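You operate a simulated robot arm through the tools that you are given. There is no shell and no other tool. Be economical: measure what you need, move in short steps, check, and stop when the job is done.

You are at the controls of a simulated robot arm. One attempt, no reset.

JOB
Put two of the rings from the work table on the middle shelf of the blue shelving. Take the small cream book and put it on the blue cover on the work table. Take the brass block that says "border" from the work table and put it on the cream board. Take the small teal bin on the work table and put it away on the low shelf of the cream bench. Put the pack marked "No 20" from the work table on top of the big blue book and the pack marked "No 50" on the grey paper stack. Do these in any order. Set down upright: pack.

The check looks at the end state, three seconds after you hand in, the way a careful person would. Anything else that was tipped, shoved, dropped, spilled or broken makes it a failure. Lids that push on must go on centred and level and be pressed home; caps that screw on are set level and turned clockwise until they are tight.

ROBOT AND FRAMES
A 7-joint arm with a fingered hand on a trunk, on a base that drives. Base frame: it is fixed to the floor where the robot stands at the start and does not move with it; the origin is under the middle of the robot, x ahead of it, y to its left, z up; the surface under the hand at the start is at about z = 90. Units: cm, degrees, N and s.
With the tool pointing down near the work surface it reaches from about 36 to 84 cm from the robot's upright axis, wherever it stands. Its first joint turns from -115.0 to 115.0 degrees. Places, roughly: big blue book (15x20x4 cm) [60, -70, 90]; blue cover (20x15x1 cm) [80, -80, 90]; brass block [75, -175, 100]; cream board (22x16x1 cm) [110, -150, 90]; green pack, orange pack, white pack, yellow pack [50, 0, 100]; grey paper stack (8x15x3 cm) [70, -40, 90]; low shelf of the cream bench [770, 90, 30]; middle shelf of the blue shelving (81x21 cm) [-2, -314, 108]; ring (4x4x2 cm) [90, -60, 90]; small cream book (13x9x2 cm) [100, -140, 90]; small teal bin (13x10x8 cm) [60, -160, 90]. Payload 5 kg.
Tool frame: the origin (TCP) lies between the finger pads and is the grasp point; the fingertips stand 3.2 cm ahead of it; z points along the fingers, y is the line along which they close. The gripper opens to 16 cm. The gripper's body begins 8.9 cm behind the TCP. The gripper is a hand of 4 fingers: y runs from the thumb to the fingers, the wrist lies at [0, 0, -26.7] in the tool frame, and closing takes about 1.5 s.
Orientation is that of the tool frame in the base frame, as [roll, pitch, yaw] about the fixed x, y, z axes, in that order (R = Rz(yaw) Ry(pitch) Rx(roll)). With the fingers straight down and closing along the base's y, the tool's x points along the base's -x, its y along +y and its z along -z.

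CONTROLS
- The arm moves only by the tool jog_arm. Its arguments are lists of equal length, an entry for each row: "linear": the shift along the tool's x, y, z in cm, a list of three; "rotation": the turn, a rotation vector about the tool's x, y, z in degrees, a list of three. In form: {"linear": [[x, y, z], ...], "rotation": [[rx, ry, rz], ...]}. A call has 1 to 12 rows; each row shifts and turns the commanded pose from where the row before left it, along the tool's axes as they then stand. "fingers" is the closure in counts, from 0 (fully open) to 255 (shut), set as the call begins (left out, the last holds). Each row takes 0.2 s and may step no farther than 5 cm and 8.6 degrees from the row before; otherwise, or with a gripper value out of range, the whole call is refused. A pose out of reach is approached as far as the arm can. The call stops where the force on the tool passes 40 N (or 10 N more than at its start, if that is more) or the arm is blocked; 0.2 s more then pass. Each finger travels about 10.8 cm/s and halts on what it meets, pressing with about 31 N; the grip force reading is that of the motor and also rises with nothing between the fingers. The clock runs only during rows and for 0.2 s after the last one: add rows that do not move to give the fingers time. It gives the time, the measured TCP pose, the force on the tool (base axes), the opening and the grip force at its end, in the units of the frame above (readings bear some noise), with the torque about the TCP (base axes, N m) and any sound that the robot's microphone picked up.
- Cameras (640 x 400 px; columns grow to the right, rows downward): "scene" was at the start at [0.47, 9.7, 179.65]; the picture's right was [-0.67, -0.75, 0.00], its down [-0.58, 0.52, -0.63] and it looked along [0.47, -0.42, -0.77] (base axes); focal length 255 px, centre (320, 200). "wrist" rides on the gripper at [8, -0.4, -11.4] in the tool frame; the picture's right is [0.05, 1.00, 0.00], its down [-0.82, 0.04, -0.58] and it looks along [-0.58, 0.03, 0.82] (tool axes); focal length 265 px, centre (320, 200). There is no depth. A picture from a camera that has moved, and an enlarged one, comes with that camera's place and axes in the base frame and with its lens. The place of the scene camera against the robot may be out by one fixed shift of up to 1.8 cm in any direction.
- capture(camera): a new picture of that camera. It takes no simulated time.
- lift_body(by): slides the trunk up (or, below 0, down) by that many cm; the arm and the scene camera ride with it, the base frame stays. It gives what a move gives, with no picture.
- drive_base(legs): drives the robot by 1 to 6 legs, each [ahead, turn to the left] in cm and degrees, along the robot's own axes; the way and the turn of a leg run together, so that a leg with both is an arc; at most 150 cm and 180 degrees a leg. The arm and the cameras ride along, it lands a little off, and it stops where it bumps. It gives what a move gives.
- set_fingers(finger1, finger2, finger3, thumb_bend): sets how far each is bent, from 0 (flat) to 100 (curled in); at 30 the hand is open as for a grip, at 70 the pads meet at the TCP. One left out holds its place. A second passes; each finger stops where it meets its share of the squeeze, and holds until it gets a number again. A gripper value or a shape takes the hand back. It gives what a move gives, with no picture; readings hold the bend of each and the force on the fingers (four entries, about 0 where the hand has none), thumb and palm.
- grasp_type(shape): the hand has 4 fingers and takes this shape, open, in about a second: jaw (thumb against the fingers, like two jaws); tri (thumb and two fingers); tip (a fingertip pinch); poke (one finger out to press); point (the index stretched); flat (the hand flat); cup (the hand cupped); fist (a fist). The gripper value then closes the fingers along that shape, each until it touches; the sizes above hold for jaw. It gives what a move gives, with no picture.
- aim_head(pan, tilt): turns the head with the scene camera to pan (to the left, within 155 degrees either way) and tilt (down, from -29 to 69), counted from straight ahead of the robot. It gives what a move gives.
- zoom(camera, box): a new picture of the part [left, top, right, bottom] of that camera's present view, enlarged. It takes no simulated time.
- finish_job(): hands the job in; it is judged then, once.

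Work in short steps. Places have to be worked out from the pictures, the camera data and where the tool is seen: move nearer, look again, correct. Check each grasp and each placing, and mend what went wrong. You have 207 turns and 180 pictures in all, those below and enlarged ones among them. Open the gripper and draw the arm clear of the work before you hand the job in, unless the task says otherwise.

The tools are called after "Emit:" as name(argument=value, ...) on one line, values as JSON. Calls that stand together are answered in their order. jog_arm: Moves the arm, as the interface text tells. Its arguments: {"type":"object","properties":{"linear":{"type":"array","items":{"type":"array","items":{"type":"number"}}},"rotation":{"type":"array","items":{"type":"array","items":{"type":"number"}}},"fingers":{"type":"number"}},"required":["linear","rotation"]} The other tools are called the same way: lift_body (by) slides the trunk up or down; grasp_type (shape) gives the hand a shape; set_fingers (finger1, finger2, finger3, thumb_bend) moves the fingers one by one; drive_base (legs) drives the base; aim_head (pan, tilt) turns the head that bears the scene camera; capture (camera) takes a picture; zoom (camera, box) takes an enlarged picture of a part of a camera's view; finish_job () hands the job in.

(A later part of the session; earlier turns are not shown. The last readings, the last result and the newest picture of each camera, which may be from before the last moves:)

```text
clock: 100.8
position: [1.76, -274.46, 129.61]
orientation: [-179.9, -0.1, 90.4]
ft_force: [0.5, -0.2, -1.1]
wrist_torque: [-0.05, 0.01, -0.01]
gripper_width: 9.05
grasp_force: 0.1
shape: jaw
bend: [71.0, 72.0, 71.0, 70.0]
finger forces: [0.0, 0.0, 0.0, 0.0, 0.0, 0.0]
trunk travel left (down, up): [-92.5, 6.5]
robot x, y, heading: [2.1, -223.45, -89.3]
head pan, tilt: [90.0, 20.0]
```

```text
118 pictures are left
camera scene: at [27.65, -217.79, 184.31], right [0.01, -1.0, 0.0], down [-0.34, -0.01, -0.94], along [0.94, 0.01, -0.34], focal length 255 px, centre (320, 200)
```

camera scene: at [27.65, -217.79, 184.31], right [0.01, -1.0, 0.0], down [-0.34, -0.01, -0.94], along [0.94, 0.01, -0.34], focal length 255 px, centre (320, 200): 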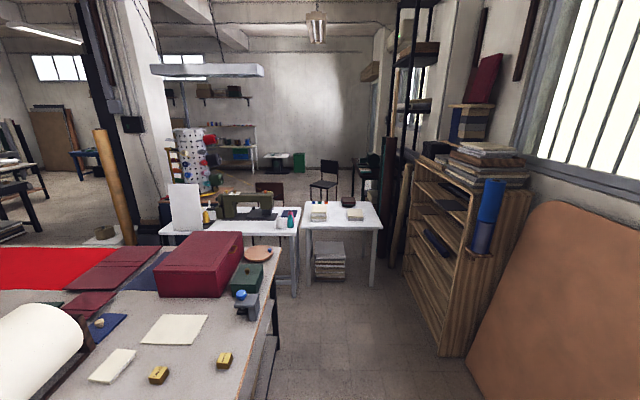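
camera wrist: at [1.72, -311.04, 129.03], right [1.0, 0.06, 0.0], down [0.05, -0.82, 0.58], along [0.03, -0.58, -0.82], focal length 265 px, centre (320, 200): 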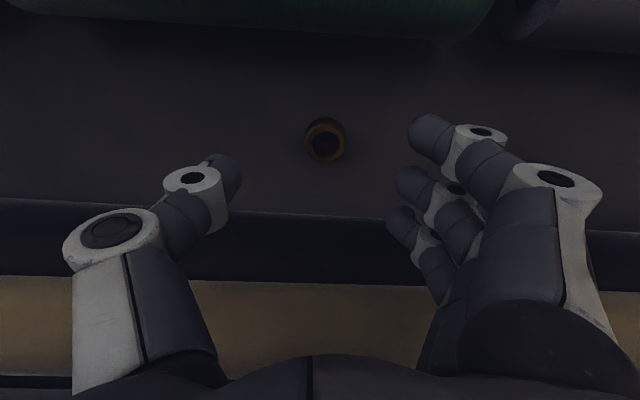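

Zoom in on the brass blocks to read them.

Emit:
aim_head(pan=140, tilt=45)

Emit:
zoom(camera="scene", box=[250, 140, 450, 340])

Emit:
zoom(camera="scene", box=[330, 190, 430, 252])

Emit:
zoom(camera="scene", box=[240, 190, 340, 320])

```text
clock: 102.0
position: [1.85, -274.43, 129.65]
orientation: [-179.9, 0.1, 90.2]
ft_force: [0.9, 0.0, 0.3]
wrist_torque: [0.03, 0.03, -0.01]
gripper_width: 9.05
grasp_force: 0.1
shape: jaw
bend: [71.0, 72.0, 71.0, 70.0]
finger forces: [0.0, 0.1, 0.0, 0.1, 0.1, 0.1]
trunk travel left (down, up): [-92.5, 6.5]
robot x, y, heading: [2.15, -223.36, -89.1]
head pan, tilt: [140.0, 45.0]
```

```text
2.00 times, centred on (350, 240) of scene
camera zoom: at [23.48, -211.63, 180.45], right [0.77, -0.63, 0.0], down [-0.45, -0.55, -0.71], along [0.45, 0.55, -0.71], focal length 511 px, centre (260, 120)
```

zoom: 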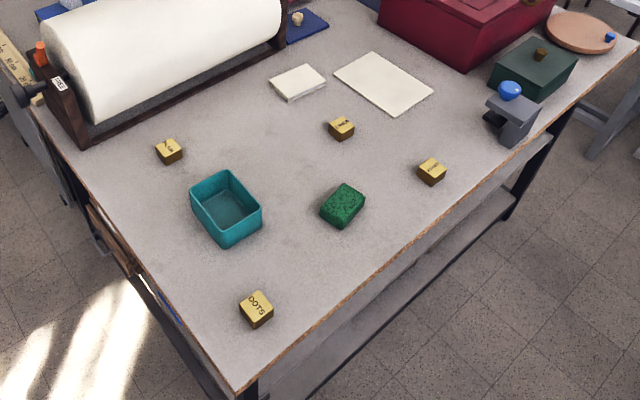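

```text
6.40 times, centred on (380, 221) of scene
camera zoom: at [23.48, -211.63, 180.45], right [0.77, -0.63, 0.0], down [-0.45, -0.55, -0.71], along [0.45, 0.55, -0.71], focal length 1634 px, centre (-64, 66)
```

zoom: 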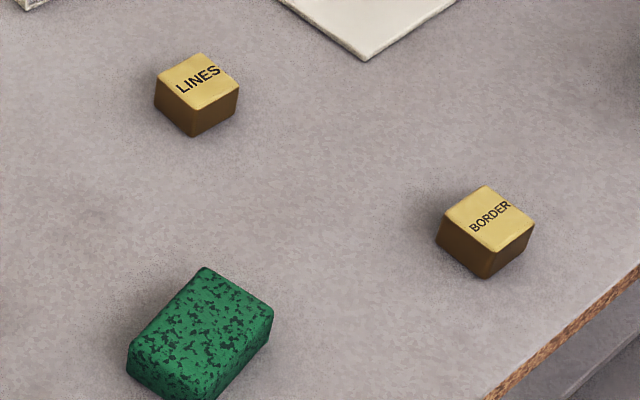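

```text
3.08 times, centred on (290, 255) of scene
camera zoom: at [23.48, -211.63, 180.45], right [0.77, -0.63, 0.0], down [-0.45, -0.55, -0.71], along [0.45, 0.55, -0.71], focal length 786 px, centre (412, 31)
```

zoom: 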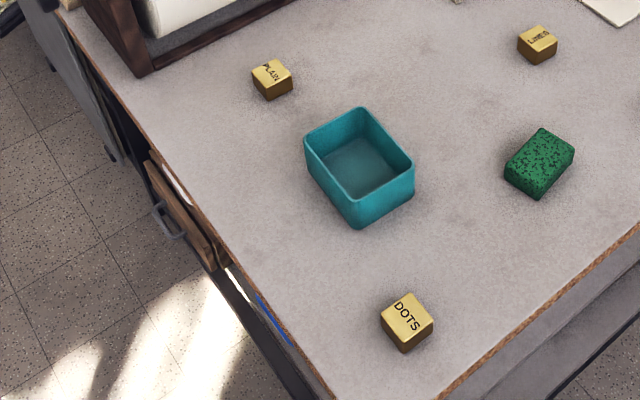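

"BORDER" is at ≈(99,−180). Drive around the end of the table to face +y at about (102,−222).

Emit:
drive_base(legs=[[0, 89.3], [100, 0], [0, 90]])

Emit:
aim_head(pan=0, tilt=50)

Emit:
capture(camera="scene")

Emit:
capture(camera="wrist")

```text
clock: 114.7
position: [103.21, -173.13, 129.68]
orientation: [180.0, -0.1, -91.7]
ft_force: [0.4, -0.1, 0.4]
wrist_torque: [-0.02, -0.01, -0.01]
gripper_width: 9.04
grasp_force: 0.0
shape: jaw
bend: [71.0, 72.0, 71.0, 70.0]
finger forces: [0.0, 0.1, 0.1, 0.0, 0.0, 0.1]
trunk travel left (down, up): [-92.5, 6.5]
robot x, y, heading: [101.34, -224.3, 89.0]
head pan, tilt: [140.0, 45.0]
```

```text
clock: 116.9
position: [103.25, -173.08, 129.71]
orientation: [-180.0, 0.0, -91.7]
ft_force: [-0.2, 0.3, 0.2]
wrist_torque: [-0.02, 0.0, 0.0]
gripper_width: 9.05
grasp_force: 0.1
shape: jaw
bend: [71.0, 72.0, 71.0, 70.0]
finger forces: [0.1, 0.0, 0.0, 0.0, 0.1, 0.1]
trunk travel left (down, up): [-92.5, 6.5]
robot x, y, heading: [101.39, -223.93, 88.5]
head pan, tilt: [0.0, 50.0]
```

```text
114 pictures are left
camera scene: at [86.44, -222.99, 179.75], right [1.0, -0.02, 0.0], down [-0.02, -0.77, -0.64], along [0.01, 0.64, -0.77], focal length 255 px, centre (320, 200)
```

scene: 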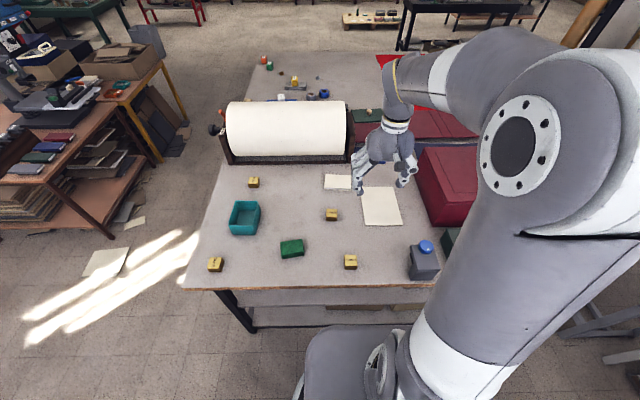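

```text
113 pictures are left
camera wrist: at [103.46, -181.17, 141.01], right [-1.0, -0.02, 0.0], down [-0.02, 0.82, 0.58], along [-0.01, 0.58, -0.82], focal length 265 px, centre (320, 200)
```

wrist: 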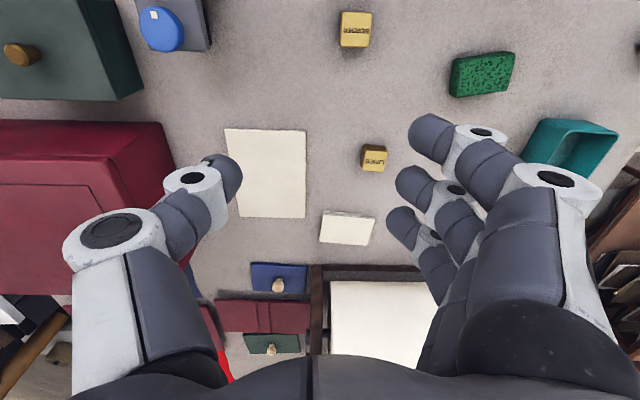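

Move above the BORDER block at ≈(98.4,−179).

Emit:
jog_arm(linear=[[3, 2.4, 1], [3, 2.4, 1], [0, 0, 4.5], [0, 0, 4.5], [0, 0, 4.5], [0, 0, 4.5]], rotation=[[0, 0, 0], [0, 0, 0], [0, 0, 0], [0, 0, 0], [0, 0, 0], [0, 0, 0]], fingers=90)

Emit:
capture(camera="wrist")

```text
clock: 118.3
position: [98.17, -178.71, 109.51]
orientation: [-179.9, 0.0, -91.7]
ft_force: [-0.2, 0.0, -0.4]
wrist_torque: [-0.04, -0.02, 0.0]
gripper_width: 10.29
grasp_force: 0.0
shape: jaw
bend: [70.0, 70.0, 70.0, 67.0]
finger forces: [0.1, 0.1, 0.0, 0.0, 0.1, 0.0]
trunk travel left (down, up): [-92.5, 6.5]
robot x, y, heading: [100.92, -224.29, 88.6]
head pan, tilt: [0.0, 50.0]
```

```text
112 pictures are left
camera wrist: at [98.53, -186.87, 120.84], right [-1.0, -0.02, 0.0], down [-0.02, 0.82, 0.58], along [-0.01, 0.58, -0.82], focal length 265 px, centre (320, 200)
```

wrist: 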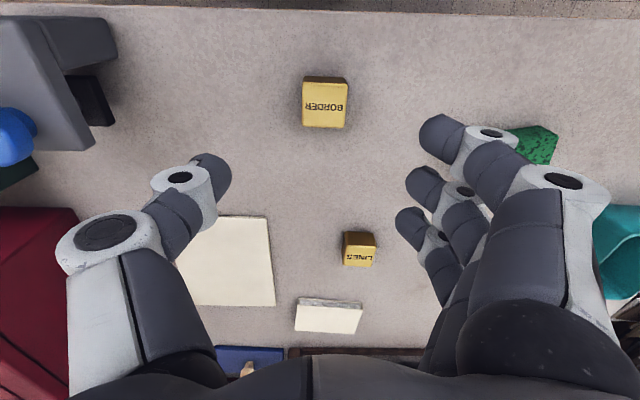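

Block centre (97.9,−178.9), 4.5 wide, 3 high. Descend and grip.

Emit:
jog_arm(linear=[[0.2, 0.25, 4], [0, 0, 4], [0, 0, 4], [0, 0, 2.8], [0, 0, 1]], rotation=[[0, 0, 0], [0, 0, 0], [0, 0, 0], [0, 0, 0], [0, 0, 0]])

Emit:
jog_arm(linear=[[0, 0, 0], [0, 0, 0], [0, 0, 0], [0, 0, 0], [0, 0, 0], [0, 0, 0]], rotation=[[0, 0, 0], [0, 0, 0], [0, 0, 0], [0, 0, 0], [0, 0, 0], [0, 0, 0]], fingers=205)

Emit:
capture(camera="wrist")

```text
clock: 119.5
position: [98.09, -179.04, 93.78]
orientation: [179.9, 0.0, -91.7]
ft_force: [0.2, 1.0, 0.0]
wrist_torque: [-0.05, -0.01, 0.02]
gripper_width: 10.31
grasp_force: 0.1
shape: jaw
bend: [70.0, 70.0, 70.0, 67.0]
finger forces: [0.0, 0.0, 0.0, 0.1, 0.0, 0.1]
trunk travel left (down, up): [-92.5, 6.5]
robot x, y, heading: [101.45, -223.86, 89.0]
head pan, tilt: [0.0, 50.0]
```

```text
clock: 120.9
position: [98.02, -179.06, 93.89]
orientation: [179.9, 0.0, -91.8]
ft_force: [0.7, 0.2, 0.8]
wrist_torque: [0.01, -0.01, -0.02]
gripper_width: 3.39
grasp_force: 31.6
shape: jaw
bend: [74.0, 73.0, 73.0, 70.0]
finger forces: [2.3, 12.9, 12.0, 0.0, 27.2, 0.0]
trunk travel left (down, up): [-92.5, 6.5]
robot x, y, heading: [100.97, -224.18, 88.5]
head pan, tilt: [0.0, 50.0]
```

```text
111 pictures are left
camera wrist: at [98.28, -187.27, 105.15], right [-1.0, -0.02, 0.0], down [-0.02, 0.82, 0.58], along [-0.01, 0.58, -0.82], focal length 265 px, centre (320, 200)
```

wrist: 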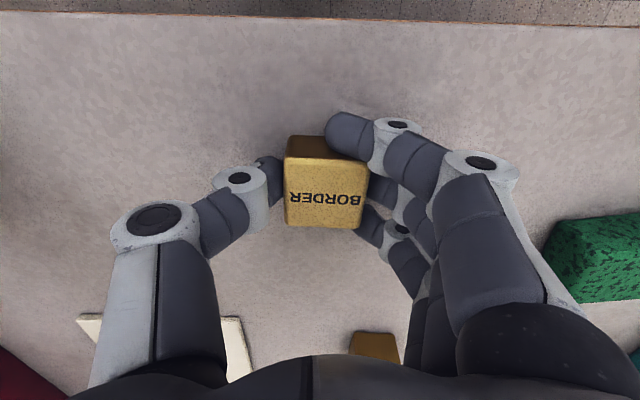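

Gripped. Lift and carry to above the cream board (centre ≈(114,−151.5); target (111.5,−152) to stay clear of the red box).

Emit:
jog_arm(linear=[[0, 0, -4], [0, 0, -4], [0, 0, -4], [-3.95, -1.75, 0], [-3.95, -1.75, 0], [-3.95, -1.75, 0], [-3.95, -1.75, 0], [-3.95, -1.75, 0], [-3.95, -1.75, 0], [-3.7, -1.75, 0]], rotation=[[0, 0, 0], [0, 0, 0], [0, 0, 0], [0, 0, 0], [0, 0, 0], [0, 0, 0], [0, 0, 0], [0, 0, 0], [0, 0, 0], [0, 0, 0]])

Emit:
capture(camera="wrist")

Emit:
capture(camera="scene")

```text
clock: 123.1
position: [111.11, -151.88, 105.85]
orientation: [-179.9, -0.2, -91.7]
ft_force: [0.1, 0.5, -5.2]
wrist_torque: [-0.05, -0.02, 0.02]
gripper_width: 3.36
grasp_force: 31.6
shape: jaw
bend: [74.0, 72.0, 73.0, 70.0]
finger forces: [1.8, 13.2, 12.6, 0.1, 26.0, 0.1]
trunk travel left (down, up): [-92.5, 6.5]
robot x, y, heading: [101.34, -224.0, 88.8]
head pan, tilt: [0.0, 50.0]
```

```text
110 pictures are left
camera wrist: at [111.34, -160.0, 117.13], right [-1.0, -0.02, 0.0], down [-0.02, 0.82, 0.58], along [-0.01, 0.58, -0.82], focal length 265 px, centre (320, 200)
```

wrist: 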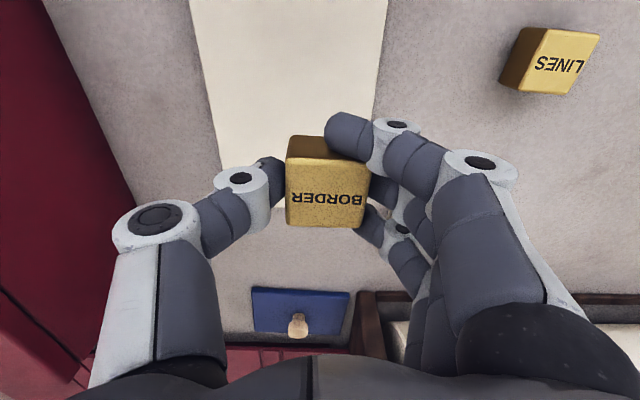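

```text
109 pictures are left
camera scene: at [86.53, -222.73, 179.76], right [1.0, -0.02, 0.0], down [-0.02, -0.77, -0.64], along [0.01, 0.64, -0.77], focal length 255 px, centre (320, 200)
```

scene: 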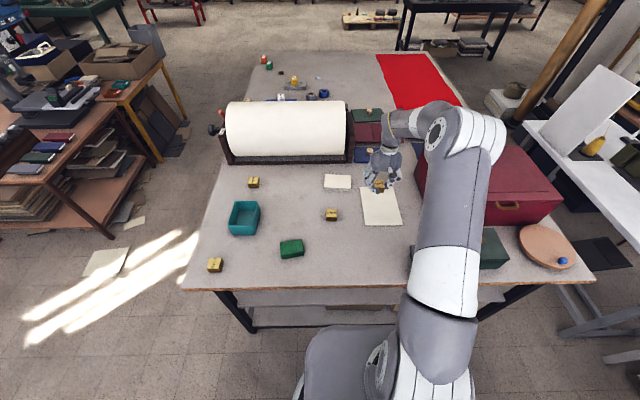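

Board spans x 106–122; red box face at x≈134, plenty of room. Shift to x≈113.3 and lower.

Emit:
jog_arm(linear=[[0, -2.2, 2], [0, 0, 4], [0, 0, 3.5], [0, 0, 0.5]], rotation=[[0, 0, 0], [0, 0, 0], [0, 0, 0], [0, 0, 0]])

Emit:
jog_arm(linear=[[0, 0, 0.3]], rotation=[[0, 0, 0]])

Emit:
jog_arm(linear=[[0, 0, 0.3]], rotation=[[0, 0, 0]])

Emit:
jog_arm(linear=[[0, 0, 0.2]], rotation=[[0, 0, 0]])

```text
clock: 124.1
position: [113.18, -152.11, 95.84]
orientation: [-180.0, 0.0, -91.7]
ft_force: [-1.3, -0.2, -5.5]
wrist_torque: [-0.02, 0.0, -0.01]
gripper_width: 3.32
grasp_force: 31.0
shape: jaw
bend: [74.0, 72.0, 73.0, 70.0]
finger forces: [1.8, 13.3, 12.9, 0.0, 26.2, 0.1]
trunk travel left (down, up): [-92.5, 6.5]
robot x, y, heading: [101.33, -223.96, 88.6]
head pan, tilt: [0.0, 50.0]
```

```text
clock: 124.5
position: [113.27, -152.14, 95.54]
orientation: [-179.9, 0.1, -91.6]
ft_force: [-0.3, 0.1, -6.4]
wrist_torque: [0.01, -0.03, 0.03]
gripper_width: 3.31
grasp_force: 30.6
shape: jaw
bend: [74.0, 72.0, 73.0, 70.0]
finger forces: [1.9, 13.3, 12.9, 0.1, 26.2, 0.1]
trunk travel left (down, up): [-92.5, 6.5]
robot x, y, heading: [101.67, -224.14, 88.9]
head pan, tilt: [0.0, 50.0]
```

```text
clock: 124.9
position: [113.29, -152.08, 95.15]
orientation: [-180.0, -0.1, -91.7]
ft_force: [0.3, 1.3, -5.3]
wrist_torque: [-0.02, -0.05, 0.03]
gripper_width: 3.32
grasp_force: 31.6
shape: jaw
bend: [74.0, 72.0, 73.0, 70.0]
finger forces: [1.8, 13.2, 13.0, 0.1, 26.2, 0.1]
trunk travel left (down, up): [-92.5, 6.5]
robot x, y, heading: [101.35, -223.9, 88.7]
head pan, tilt: [0.0, 50.0]
```

```text
clock: 125.3
position: [113.24, -152.18, 95.04]
orientation: [179.9, -0.2, -91.8]
ft_force: [0.2, 0.8, -5.8]
wrist_torque: [-0.01, -0.05, -0.01]
gripper_width: 3.31
grasp_force: 31.3
shape: jaw
bend: [74.0, 72.0, 73.0, 70.0]
finger forces: [1.8, 13.3, 12.8, 0.0, 26.3, 0.1]
trunk travel left (down, up): [-92.5, 6.5]
robot x, y, heading: [101.27, -224.32, 89.0]
head pan, tilt: [0.0, 50.0]
```

Emit:
jog_arm(linear=[[0, 0, 0.2]], rotation=[[0, 0, 0]])

Emit:
jog_arm(linear=[[0, 0, 0.2]], rotation=[[0, 0, 0]])

```text
clock: 125.7
position: [113.34, -152.15, 94.78]
orientation: [180.0, -0.1, -91.7]
ft_force: [0.1, 0.0, -5.7]
wrist_torque: [-0.01, -0.01, 0.02]
gripper_width: 3.31
grasp_force: 31.3
shape: jaw
bend: [74.0, 72.0, 73.0, 70.0]
finger forces: [1.8, 13.3, 13.0, 0.0, 26.3, 0.0]
trunk travel left (down, up): [-92.5, 6.5]
robot x, y, heading: [101.67, -223.92, 88.6]
head pan, tilt: [0.0, 50.0]
```

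```text
clock: 126.1
position: [113.23, -152.1, 94.64]
orientation: [-180.0, 0.0, -91.6]
ft_force: [-0.6, -0.4, -5.0]
wrist_torque: [-0.01, -0.02, 0.01]
gripper_width: 3.32
grasp_force: 30.8
shape: jaw
bend: [75.0, 72.0, 73.0, 70.0]
finger forces: [1.8, 13.2, 12.9, 0.0, 26.3, 0.0]
trunk travel left (down, up): [-92.5, 6.5]
robot x, y, heading: [101.23, -224.23, 88.7]
head pan, tilt: [0.0, 50.0]
```

Emit:
jog_arm(linear=[[0, 0, 0.2]], rotation=[[0, 0, 0]])

Emit:
jog_arm(linear=[[0, 0, 0.2]], rotation=[[0, 0, 0]])

```text
clock: 126.5
position: [113.25, -152.12, 94.6]
orientation: [179.9, 0.1, -91.7]
ft_force: [0.2, -1.0, 5.7]
wrist_torque: [0.04, 0.22, -0.01]
gripper_width: 3.35
grasp_force: 31.2
shape: jaw
bend: [75.0, 72.0, 73.0, 70.0]
finger forces: [1.7, 13.5, 12.9, 0.0, 27.1, 0.0]
trunk travel left (down, up): [-92.5, 6.5]
robot x, y, heading: [101.12, -224.06, 88.7]
head pan, tilt: [0.0, 50.0]
```

```text
clock: 126.9
position: [113.32, -152.04, 94.59]
orientation: [-180.0, 0.2, -91.8]
ft_force: [-0.2, -0.7, 15.1]
wrist_torque: [0.13, 0.38, 0.05]
gripper_width: 3.33
grasp_force: 31.0
shape: jaw
bend: [75.0, 73.0, 73.0, 70.0]
finger forces: [1.9, 15.1, 14.1, 0.1, 30.1, 0.0]
trunk travel left (down, up): [-92.5, 6.5]
robot x, y, heading: [101.12, -224.11, 88.8]
head pan, tilt: [0.0, 50.0]
```

Contact. Release and rise.

Emit:
jog_arm(linear=[[0, 0, -0.15], [0, 0, 0], [0, 0, 0], [0, 0, 0], [0, 0, 0], [0, 0, -3], [0, 0, -4], [0, 0, -4.5], [0, 0, -4.5]], rotation=[[0, 0, 0], [0, 0, 0], [0, 0, 0], [0, 0, 0], [0, 0, 0], [0, 0, 0], [0, 0, 0], [0, 0, 0], [0, 0, 0]], fingers=100)

Emit:
capture(camera="wrist")

```text
clock: 128.9
position: [113.22, -152.4, 110.58]
orientation: [-180.0, 0.0, -91.7]
ft_force: [-0.6, -0.3, -0.4]
wrist_torque: [0.02, -0.04, -0.03]
gripper_width: 9.68
grasp_force: 0.0
shape: jaw
bend: [71.0, 71.0, 71.0, 69.0]
finger forces: [0.0, 0.0, 0.0, 0.0, 0.1, 0.0]
trunk travel left (down, up): [-92.5, 6.5]
robot x, y, heading: [101.45, -223.89, 88.9]
head pan, tilt: [0.0, 50.0]
```

```text
108 pictures are left
camera wrist: at [113.4, -160.42, 121.87], right [-1.0, -0.02, 0.0], down [-0.02, 0.82, 0.58], along [-0.01, 0.58, -0.82], focal length 265 px, centre (320, 200)
```

wrist: 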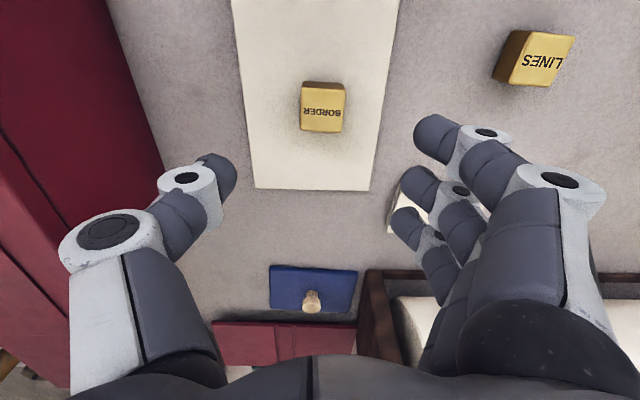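

BORDER is on the board. Next the cream book at ≈(98,−137.5): creep ahead 3.5 cm, open fully and move above it.

Emit:
drive_base(legs=[[3.5, 0]])

Emit:
jog_arm(linear=[[0, 4, 0], [-1.5, 4, 0], [-2, 4, 0], [-2, 3.4, 0]], rotation=[[0, 0, 0], [0, 0, 0], [0, 0, 0], [0, 0, 0]], fingers=0)

Emit:
capture(camera="wrist")

```text
clock: 129.8
position: [113.23, -148.56, 110.31]
orientation: [179.9, -0.2, -91.7]
ft_force: [0.2, -0.8, -0.6]
wrist_torque: [-0.1, -0.05, -0.02]
gripper_width: 9.68
grasp_force: 0.0
shape: jaw
bend: [71.0, 71.0, 71.0, 69.0]
finger forces: [0.0, 0.1, 0.0, 0.1, 0.1, 0.1]
trunk travel left (down, up): [-92.5, 6.5]
robot x, y, heading: [101.4, -220.66, 88.7]
head pan, tilt: [0.0, 50.0]
```

```text
clock: 130.8
position: [98.06, -142.7, 110.4]
orientation: [-179.9, -0.1, -91.7]
ft_force: [-0.4, 0.4, 0.4]
wrist_torque: [0.02, 0.0, 0.03]
gripper_width: 16.01
grasp_force: 0.1
shape: jaw
bend: [30.0, 30.0, 30.0, 30.0]
finger forces: [0.1, 0.0, 0.0, 0.0, 0.0, 0.0]
trunk travel left (down, up): [-92.5, 6.5]
robot x, y, heading: [101.39, -220.58, 88.6]
head pan, tilt: [0.0, 50.0]
```

```text
107 pictures are left
camera wrist: at [98.2, -150.8, 121.73], right [-1.0, -0.02, 0.0], down [-0.02, 0.82, 0.58], along [-0.01, 0.58, -0.82], focal length 265 px, centre (320, 200)
```

wrist: 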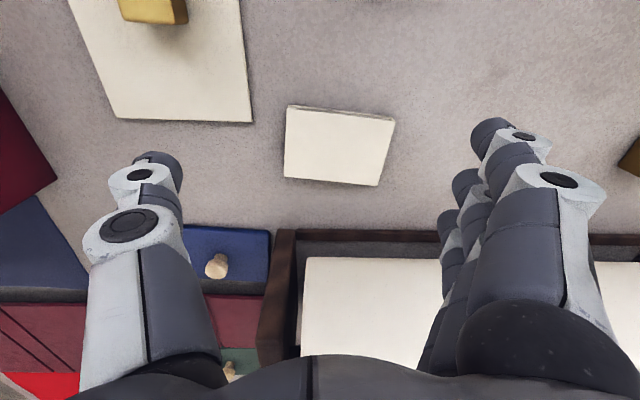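

Book centre ≈(95.9,−137.1), rotated about −4°. Align and descend part way.

Emit:
jog_arm(linear=[[-2.8, 1.15, 0], [-2.85, 1.15, 0], [0, 0, 3.5], [0, 0, 3.5], [0, 0, 3.5]], rotation=[[0, 0, 2], [0, 0, 2], [0, 0, 0], [0, 0, 0], [0, 0, 0]], fingers=0)

Emit:
capture(camera="wrist")

Emit:
capture(camera="scene")

```text
clock: 132.0
position: [96.02, -136.95, 99.82]
orientation: [180.0, -0.1, -95.6]
ft_force: [-0.1, 0.9, 0.3]
wrist_torque: [-0.03, 0.02, 0.0]
gripper_width: 16.0
grasp_force: 0.0
shape: jaw
bend: [30.0, 30.0, 30.0, 30.0]
finger forces: [0.0, 0.0, 0.0, 0.0, 0.0, 0.1]
trunk travel left (down, up): [-92.5, 6.5]
robot x, y, heading: [101.63, -220.38, 88.8]
head pan, tilt: [0.0, 50.0]
```

```text
106 pictures are left
camera wrist: at [95.74, -145.09, 111.22], right [-1.0, 0.05, 0.0], down [0.04, 0.82, 0.58], along [0.03, 0.58, -0.82], focal length 265 px, centre (320, 200)
```

wrist: 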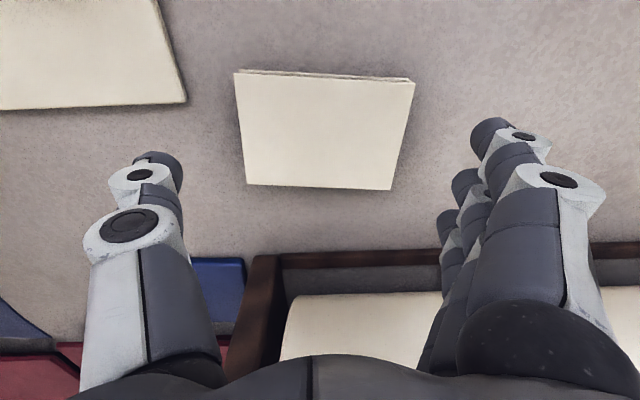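

```text
105 pictures are left
camera scene: at [86.52, -219.44, 179.76], right [1.0, -0.02, 0.0], down [-0.02, -0.77, -0.64], along [0.01, 0.64, -0.77], focal length 255 px, centre (320, 200)
```

scene: 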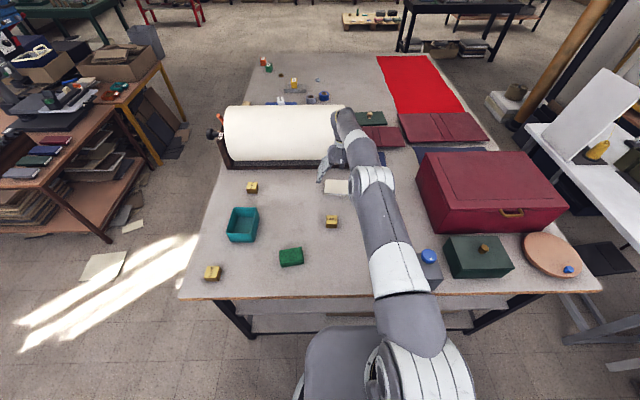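

Well aligned. Descend to z≈93.6 and close.

Emit:
jog_arm(linear=[[0.3, 0, 3.2], [0, 0, 2.2], [0, 0, 0.8]], rotation=[[0, 0, 0], [0, 0, 0], [0, 0, 0]])

Emit:
jog_arm(linear=[[0, 0, 0], [0, 0, 0], [0, 0, 0], [0, 0, 0], [0, 0, 0]], rotation=[[0, 0, 0], [0, 0, 0], [0, 0, 0], [0, 0, 0], [0, 0, 0]], fingers=80)

Emit:
capture(camera="wrist")

```text
clock: 132.8
position: [95.93, -137.34, 93.68]
orientation: [-180.0, 0.1, -95.7]
ft_force: [0.0, -0.8, -0.7]
wrist_torque: [-0.02, -0.04, 0.02]
gripper_width: 16.0
grasp_force: 0.1
shape: jaw
bend: [30.0, 30.0, 30.0, 30.0]
finger forces: [0.0, 0.0, 0.1, 0.0, 0.0, 0.0]
trunk travel left (down, up): [-92.5, 6.5]
robot x, y, heading: [101.38, -220.65, 88.8]
head pan, tilt: [0.0, 50.0]
```

```text
clock: 134.0
position: [96.01, -137.32, 93.76]
orientation: [-180.0, -0.1, -95.7]
ft_force: [-0.2, -0.1, 0.2]
wrist_torque: [0.0, -0.02, 0.06]
gripper_width: 11.94
grasp_force: 30.7
shape: jaw
bend: [63.0, 63.0, 63.0, 60.0]
finger forces: [9.2, 9.1, 9.3, 0.0, 27.7, 0.0]
trunk travel left (down, up): [-92.5, 6.5]
robot x, y, heading: [101.43, -220.88, 88.8]
head pan, tilt: [0.0, 50.0]
```

```text
104 pictures are left
camera wrist: at [95.69, -145.43, 105.04], right [-1.0, 0.05, 0.0], down [0.04, 0.82, 0.58], along [0.03, 0.58, -0.82], focal length 265 px, centre (320, 200)
```

wrist: 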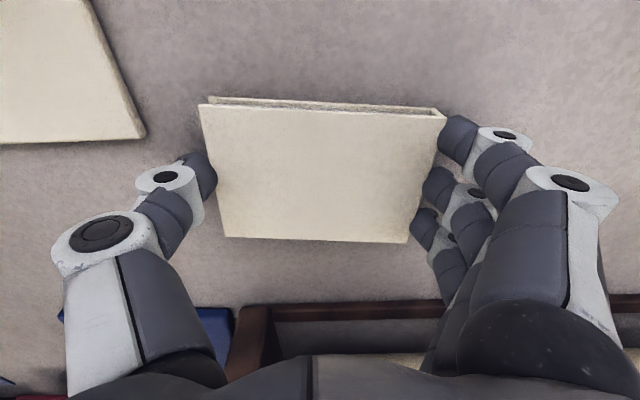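

Gripped by all fingers. Lift and check.

Emit:
jog_arm(linear=[[0, 0, -1.5], [0, 0, -3], [0, 0, -4], [0, 0, -4], [2, 0, -4], [4, 0, -4], [4, 0, -2], [4, 0, 0], [4, 0, 0], [4, 0, 0]], rotation=[[0, 0, 0], [0, 0, 0], [0, 0, 0], [0, 0, 0], [0, 0, 0], [0, 0, 0], [0, 0, 0], [0, 0, 0], [0, 0, 0], [0, 0, 0]])

Emit:
capture(camera="wrist")

Emit:
capture(camera="scene")

```text
refused: row 6 steps farther than a row can; nothing moved
```

```text
103 pictures are left
camera wrist: at [95.69, -145.43, 105.04], right [-1.0, 0.05, 0.0], down [0.04, 0.82, 0.58], along [0.03, 0.58, -0.82], focal length 265 px, centre (320, 200)
```

wrist: 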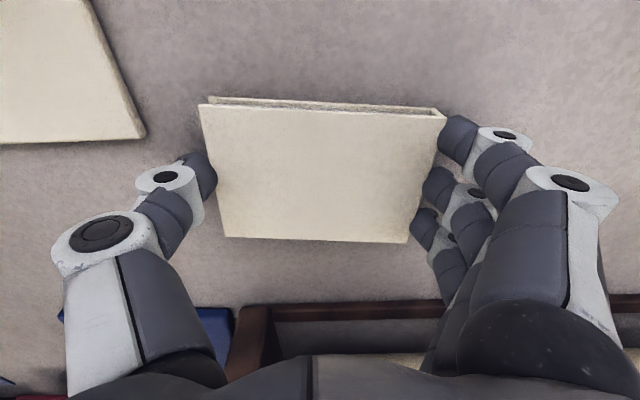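

```text
102 pictures are left
camera scene: at [86.51, -219.47, 179.75], right [1.0, -0.02, 0.0], down [-0.02, -0.77, -0.64], along [0.01, 0.64, -0.77], focal length 255 px, centre (320, 200)
```

scene: 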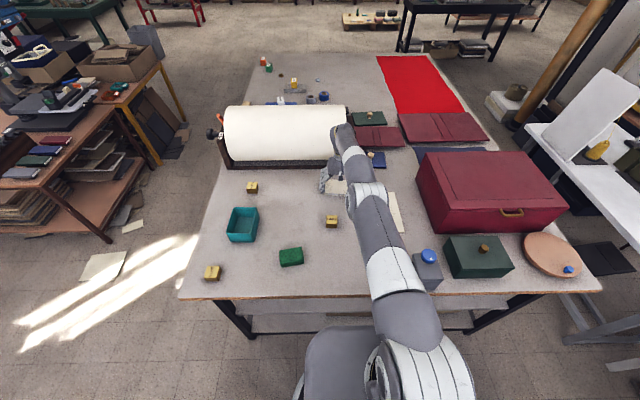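

A step was too long; redo with shorter steps.

Emit:
jog_arm(linear=[[0, 0, -1.5], [0, 0, -3], [0, 0, -4], [0, 0, -4], [0, 0, -4], [0, 0, -4], [0, 0, -4], [4, 0, 0], [4, 0, 0], [4, 0, 0], [4, 0, 0], [4, 0, 0]], rotation=[[0, 0, 0], [0, 0, 0], [0, 0, 0], [0, 0, 0], [0, 0, 0], [0, 0, 0], [0, 0, 0], [0, 0, 0], [0, 0, 0], [0, 0, 0], [0, 0, 0], [0, 0, 0]])

Emit:
capture(camera="wrist")

```text
clock: 136.6
position: [93.76, -157.77, 118.29]
orientation: [-179.9, 0.1, -95.7]
ft_force: [0.2, -0.1, -1.2]
wrist_torque: [0.04, -0.04, 0.02]
gripper_width: 11.94
grasp_force: 31.0
shape: jaw
bend: [63.0, 63.0, 63.0, 60.0]
finger forces: [9.2, 9.3, 9.3, 0.0, 27.8, 0.0]
out of reach, approached as far as the arm can: row 7
trunk travel left (down, up): [-92.5, 6.5]
robot x, y, heading: [101.24, -220.78, 88.7]
head pan, tilt: [0.0, 50.0]
```

```text
101 pictures are left
camera wrist: at [93.54, -165.88, 129.59], right [-1.0, 0.05, 0.0], down [0.04, 0.81, 0.58], along [0.03, 0.58, -0.82], focal length 265 px, centre (320, 200)
```

wrist: 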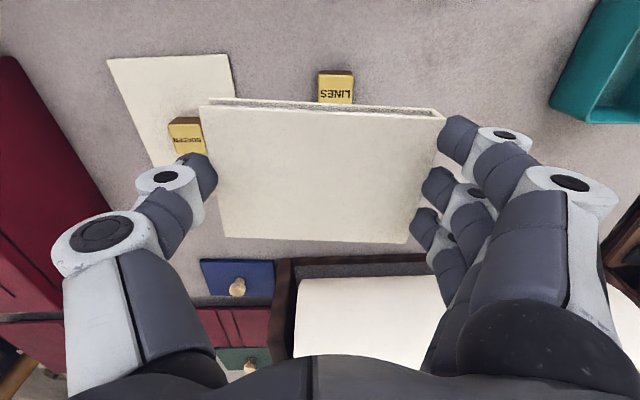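

Book held flat. Retract it, then drive around to the near side of the table at about (0,−77), heading 0.

Emit:
jog_arm(linear=[[4, 0, -2], [4, 0, -2], [4, 0, -2]], rotation=[[0, 0, 0], [0, 0, 0], [0, 0, 0]])

Emit:
drive_base(legs=[[-6, 0], [0, 91.3], [101, 0], [0, -90], [150, 0], [0, -90]])

Emit:
aim_head(pan=-10, tilt=50)

Emit:
capture(camera="scene")

Emit:
capture(camera="wrist")

```text
clock: 137.4
position: [92.59, -169.79, 124.32]
orientation: [180.0, -0.1, -95.8]
ft_force: [0.0, -1.3, -1.3]
wrist_torque: [0.07, 0.01, -0.02]
gripper_width: 11.96
grasp_force: 31.3
shape: jaw
bend: [63.0, 63.0, 63.0, 60.0]
finger forces: [9.3, 9.2, 9.2, 0.0, 27.9, 0.0]
trunk travel left (down, up): [-92.5, 6.5]
robot x, y, heading: [101.63, -220.64, 88.6]
head pan, tilt: [0.0, 50.0]
```

```text
clock: 161.7
position: [52.78, -68.12, 124.35]
orientation: [180.0, 0.0, 175.1]
ft_force: [-0.6, -0.4, -1.6]
wrist_torque: [0.02, 0.03, -0.03]
gripper_width: 11.9
grasp_force: 30.9
shape: jaw
bend: [63.0, 63.0, 63.0, 60.0]
finger forces: [9.2, 9.2, 9.2, 0.0, 27.6, 0.1]
trunk travel left (down, up): [-92.5, 6.5]
robot x, y, heading: [1.7, -77.7, -0.4]
head pan, tilt: [0.0, 50.0]
```

```text
clock: 162.4
position: [52.93, -68.06, 124.31]
orientation: [-180.0, -0.1, 175.1]
ft_force: [1.0, -0.6, -1.5]
wrist_torque: [-0.06, -0.01, 0.01]
gripper_width: 11.94
grasp_force: 30.6
shape: jaw
bend: [63.0, 63.0, 63.0, 60.0]
finger forces: [9.2, 9.2, 9.1, 0.0, 27.5, 0.0]
trunk travel left (down, up): [-92.5, 6.5]
robot x, y, heading: [2.04, -77.73, -0.8]
head pan, tilt: [-10.0, 50.0]
```

```text
100 pictures are left
camera scene: at [4.31, -64.12, 179.75], right [-0.18, -0.98, 0.0], down [-0.75, 0.14, -0.64], along [0.63, -0.12, -0.77], focal length 255 px, centre (320, 200)
```

scene: 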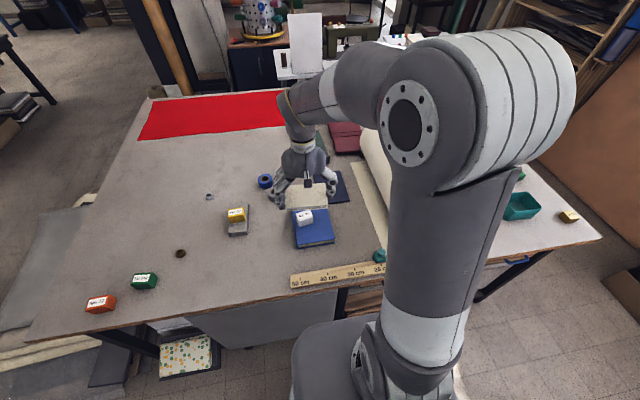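

```text
99 pictures are left
camera wrist: at [44.91, -67.89, 135.58], right [0.03, 1.0, 0.0], down [0.82, -0.03, 0.58], along [0.58, -0.02, -0.82], focal length 265 px, centre (320, 200)
```

wrist: 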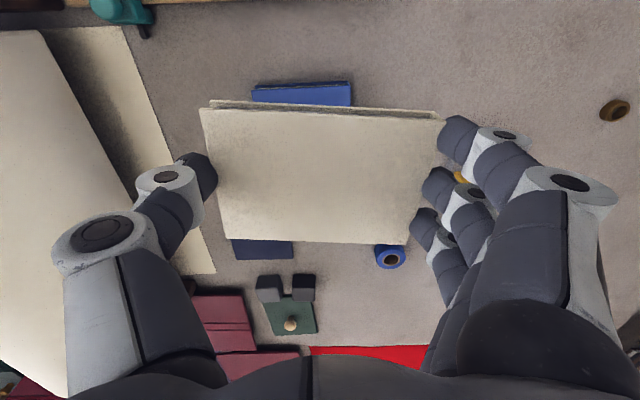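

Rotate the hand 86° so the book's long side runs along x (cover's long side).

Emit:
jog_arm(linear=[[0, 0, 0], [0, 0, 0], [0, 0, 0], [0, 0, 0], [0, 0, 0], [0, 0, 0], [0, 0, 0], [0, 0, 0], [0, 0, 0], [0, 0, 0]], rotation=[[0, 0, 8.5], [0, 0, 8.5], [0, 0, 8.5], [0, 0, 8.5], [0, 0, 8.5], [0, 0, 8.5], [0, 0, 8.5], [0, 0, 8.5], [0, 0, 8.5], [0, 0, 8.5]])

Emit:
capture(camera="wrist")

Emit:
zoom(camera="scene", box=[240, 130, 420, 260])

```text
clock: 164.6
position: [52.83, -68.01, 124.38]
orientation: [180.0, 0.0, 89.9]
ft_force: [-0.3, -0.6, -1.6]
wrist_torque: [0.01, 0.02, -0.01]
gripper_width: 11.93
grasp_force: 30.7
shape: jaw
bend: [63.0, 63.0, 63.0, 60.0]
finger forces: [9.3, 9.2, 9.2, 0.0, 27.6, 0.0]
trunk travel left (down, up): [-92.5, 6.5]
robot x, y, heading: [1.89, -77.36, -0.2]
head pan, tilt: [-10.0, 50.0]
```

```text
98 pictures are left
camera wrist: at [52.53, -60.09, 135.61], right [1.0, 0.05, 0.0], down [0.04, -0.82, 0.58], along [0.03, -0.58, -0.82], focal length 265 px, centre (320, 200)
```

wrist: 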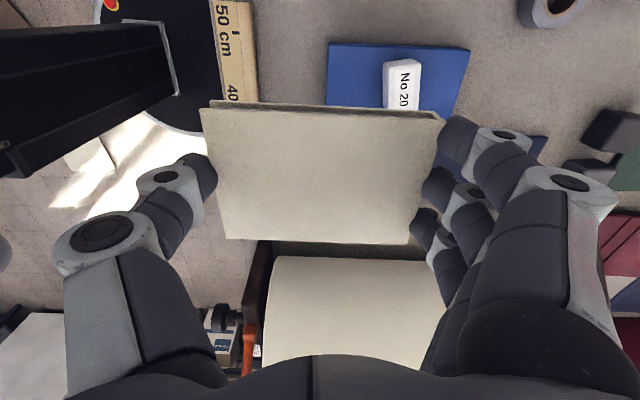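

```text
3.08 times, centred on (330, 195) of scene
camera zoom: at [4.31, -64.12, 179.75], right [-0.18, -0.98, 0.0], down [-0.75, 0.14, -0.64], along [0.63, -0.12, -0.77], focal length 786 px, centre (289, 215)
```

zoom: 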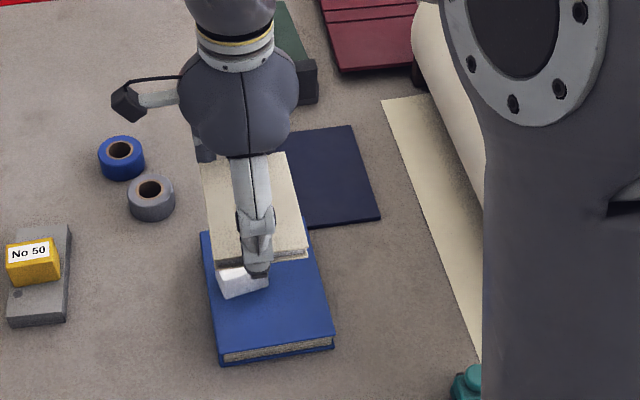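

Cover ≈ x 74.5–94, y −91…−76. Move the book above its centre (84.5,−83.2).

Emit:
jog_arm(linear=[[-1.9, 3.96, 0], [-1.9, 3.96, 0], [-1.9, 3.96, 0], [-1.9, 3.96, 0], [-1.9, 3.96, 0], [-1.9, 3.96, 0], [-1.9, 3.96, 0], [-1.9, 3.96, 0], [0, 0, 4.5], [0, 0, 4.5], [0, 0, 4.5]], rotation=[[0, 0, 0], [0, 0, 0], [0, 0, 0], [0, 0, 0], [0, 0, 0], [0, 0, 0], [0, 0, 0], [0, 0, 0], [0, 0, 0], [0, 0, 0], [0, 0, 0]])

Emit:
capture(camera="wrist")

Emit:
zoom(camera="scene", box=[240, 130, 420, 260])

```text
clock: 167.0
position: [83.47, -82.8, 110.76]
orientation: [179.9, 0.0, 90.1]
ft_force: [-0.4, -0.2, -1.0]
wrist_torque: [-0.02, -0.01, 0.01]
gripper_width: 11.92
grasp_force: 31.4
shape: jaw
bend: [63.0, 63.0, 63.0, 60.0]
finger forces: [9.5, 9.6, 9.6, 0.0, 28.7, 0.1]
out of reach, approached as far as the arm can: row 8
trunk travel left (down, up): [-92.5, 6.5]
robot x, y, heading: [1.62, -77.74, -0.3]
head pan, tilt: [-10.0, 50.0]
```

```text
96 pictures are left
camera wrist: at [83.22, -74.79, 122.09], right [1.0, 0.05, 0.0], down [0.04, -0.82, 0.58], along [0.03, -0.58, -0.82], focal length 265 px, centre (320, 200)
```

wrist: 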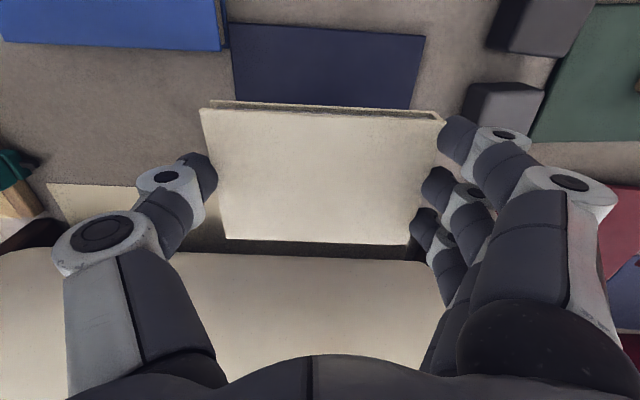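

```text
3.08 times, centred on (330, 195) of scene
camera zoom: at [4.36, -64.11, 179.76], right [-0.18, -0.98, 0.0], down [-0.75, 0.14, -0.64], along [0.63, -0.12, -0.77], focal length 786 px, centre (289, 215)
```

zoom: 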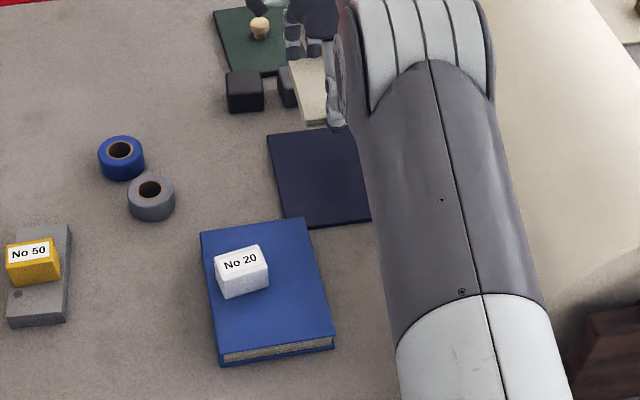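

Cover: x 74.6–93.8, near edge y −76.2, centre ≈(84.2,−83.6). Adjust and lower.

Emit:
jog_arm(linear=[[-0.6, -0.3, 4], [0, 0, 4], [0, 0, 4], [0, 0, 1.5]], rotation=[[0, 0, 0], [0, 0, 0], [0, 0, 0], [0, 0, 0]])

Emit:
capture(camera="wrist")

```text
clock: 168.0
position: [83.42, -83.29, 97.21]
orientation: [179.9, 0.1, 90.1]
ft_force: [0.4, 0.0, -0.3]
wrist_torque: [-0.02, 0.01, 0.01]
gripper_width: 11.93
grasp_force: 30.9
shape: jaw
bend: [63.0, 63.0, 63.0, 60.0]
finger forces: [9.4, 9.5, 9.5, 0.1, 28.5, 0.0]
trunk travel left (down, up): [-92.5, 6.5]
robot x, y, heading: [1.77, -77.7, -0.1]
head pan, tilt: [-10.0, 50.0]
```

```text
94 pictures are left
camera wrist: at [82.95, -75.3, 108.5], right [1.0, 0.05, 0.0], down [0.04, -0.82, 0.58], along [0.03, -0.58, -0.82], focal length 265 px, centre (320, 200)
```

wrist: 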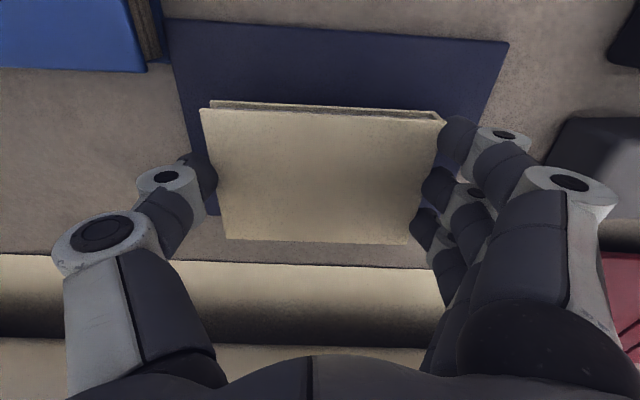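

Book lies within the cover. Lower to contact.

Emit:
jog_arm(linear=[[0.4, 0, 1.2], [0, 0, 0.6]], rotation=[[0, 0, 0], [0, 0, 0]])

Emit:
jog_arm(linear=[[0, 0, 0.25]], rotation=[[0, 0, 0]])

Emit:
jog_arm(linear=[[0, 0, 0.25]], rotation=[[0, 0, 0]])

Emit:
jog_arm(linear=[[0, 0, 0.25]], rotation=[[0, 0, 0]])

```text
clock: 168.6
position: [83.28, -82.88, 95.45]
orientation: [179.9, 0.1, 90.0]
ft_force: [0.2, -1.2, -0.6]
wrist_torque: [0.03, -0.01, 0.02]
gripper_width: 11.92
grasp_force: 31.3
shape: jaw
bend: [63.0, 63.0, 63.0, 60.0]
finger forces: [9.5, 9.4, 9.5, 0.0, 28.5, 0.0]
trunk travel left (down, up): [-92.5, 6.5]
robot x, y, heading: [1.52, -77.72, -0.7]
head pan, tilt: [-10.0, 50.0]
```

```text
clock: 169.0
position: [83.28, -82.83, 95.24]
orientation: [-180.0, 0.0, 90.1]
ft_force: [-0.7, 0.9, -1.1]
wrist_torque: [0.03, 0.03, 0.02]
gripper_width: 11.91
grasp_force: 31.2
shape: jaw
bend: [63.0, 63.0, 63.0, 60.0]
finger forces: [9.5, 9.5, 9.5, 0.1, 28.5, 0.0]
trunk travel left (down, up): [-92.5, 6.5]
robot x, y, heading: [1.88, -77.57, -0.6]
head pan, tilt: [-10.0, 50.0]
```

```text
clock: 169.4
position: [83.36, -82.94, 94.84]
orientation: [-180.0, 0.0, 90.2]
ft_force: [-0.4, -0.2, -0.5]
wrist_torque: [-0.02, 0.01, -0.01]
gripper_width: 11.91
grasp_force: 30.8
shape: jaw
bend: [63.0, 63.0, 63.0, 60.0]
finger forces: [9.5, 9.6, 9.4, 0.0, 28.5, 0.1]
trunk travel left (down, up): [-92.5, 6.5]
robot x, y, heading: [1.78, -77.31, -0.3]
head pan, tilt: [-10.0, 50.0]
```

```text
clock: 169.8
position: [83.41, -82.94, 94.55]
orientation: [180.0, -0.1, 90.1]
ft_force: [-0.4, -0.4, -0.1]
wrist_torque: [0.01, 0.03, -0.02]
gripper_width: 11.92
grasp_force: 30.8
shape: jaw
bend: [63.0, 63.0, 63.0, 60.0]
finger forces: [9.5, 9.5, 9.4, 0.0, 28.6, 0.0]
trunk travel left (down, up): [-92.5, 6.5]
robot x, y, heading: [1.98, -77.67, -0.3]
head pan, tilt: [-10.0, 50.0]
```

Emit:
jog_arm(linear=[[0, 0, 0.2]], rotation=[[0, 0, 0]])

Emit:
jog_arm(linear=[[0, 0, 0.2]], rotation=[[0, 0, 0]])

```text
clock: 170.2
position: [83.33, -82.88, 94.53]
orientation: [-179.9, 0.0, 90.1]
ft_force: [-0.7, 0.4, 3.7]
wrist_torque: [0.0, -0.03, 0.02]
gripper_width: 11.92
grasp_force: 30.8
shape: jaw
bend: [63.0, 63.0, 63.0, 60.0]
finger forces: [9.4, 9.4, 9.4, 0.1, 28.6, 0.0]
trunk travel left (down, up): [-92.5, 6.5]
robot x, y, heading: [1.87, -77.63, -0.2]
head pan, tilt: [-10.0, 50.0]
```

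```text
clock: 170.6
position: [83.31, -82.95, 94.53]
orientation: [179.7, 0.0, 90.0]
ft_force: [0.8, -0.4, 12.9]
wrist_torque: [0.0, 0.12, 0.04]
gripper_width: 11.93
grasp_force: 31.3
shape: jaw
bend: [63.0, 63.0, 63.0, 60.0]
finger forces: [9.6, 9.7, 9.6, 0.0, 29.4, 0.1]
trunk travel left (down, up): [-92.5, 6.5]
robot x, y, heading: [1.97, -77.73, -0.3]
head pan, tilt: [-10.0, 50.0]
```

Contact. Back off slightly, release and rise.

Emit:
jog_arm(linear=[[0, 0, -0.15], [0, 0, 0], [0, 0, 0], [0, 0, -3], [0, 0, -4], [0, 0, -4.5], [0, 0, -4.5], [0, 0, -4]], rotation=[[0, 0, 0], [0, 0, 0], [0, 0, 0], [0, 0, 0], [0, 0, 0], [0, 0, 0], [0, 0, 0], [0, 0, 0]], fingers=25)

Emit:
capture(camera="wrist")

```text
clock: 172.4
position: [83.19, -82.84, 114.47]
orientation: [-179.9, -0.1, 90.1]
ft_force: [-0.6, 0.0, -0.1]
wrist_torque: [-0.01, -0.01, 0.0]
gripper_width: 14.43
grasp_force: 0.0
shape: jaw
bend: [47.0, 47.0, 47.0, 44.0]
finger forces: [0.0, 0.0, 0.0, 0.0, 0.0, 0.1]
trunk travel left (down, up): [-92.5, 6.5]
robot x, y, heading: [1.69, -77.49, -0.5]
head pan, tilt: [-10.0, 50.0]
```

```text
93 pictures are left
camera wrist: at [82.83, -74.93, 125.74], right [1.0, 0.05, 0.0], down [0.04, -0.82, 0.58], along [0.03, -0.58, -0.82], focal length 265 px, centre (320, 200)
```

wrist: 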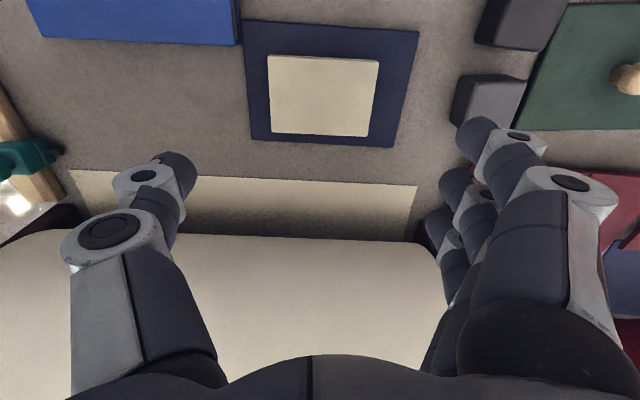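

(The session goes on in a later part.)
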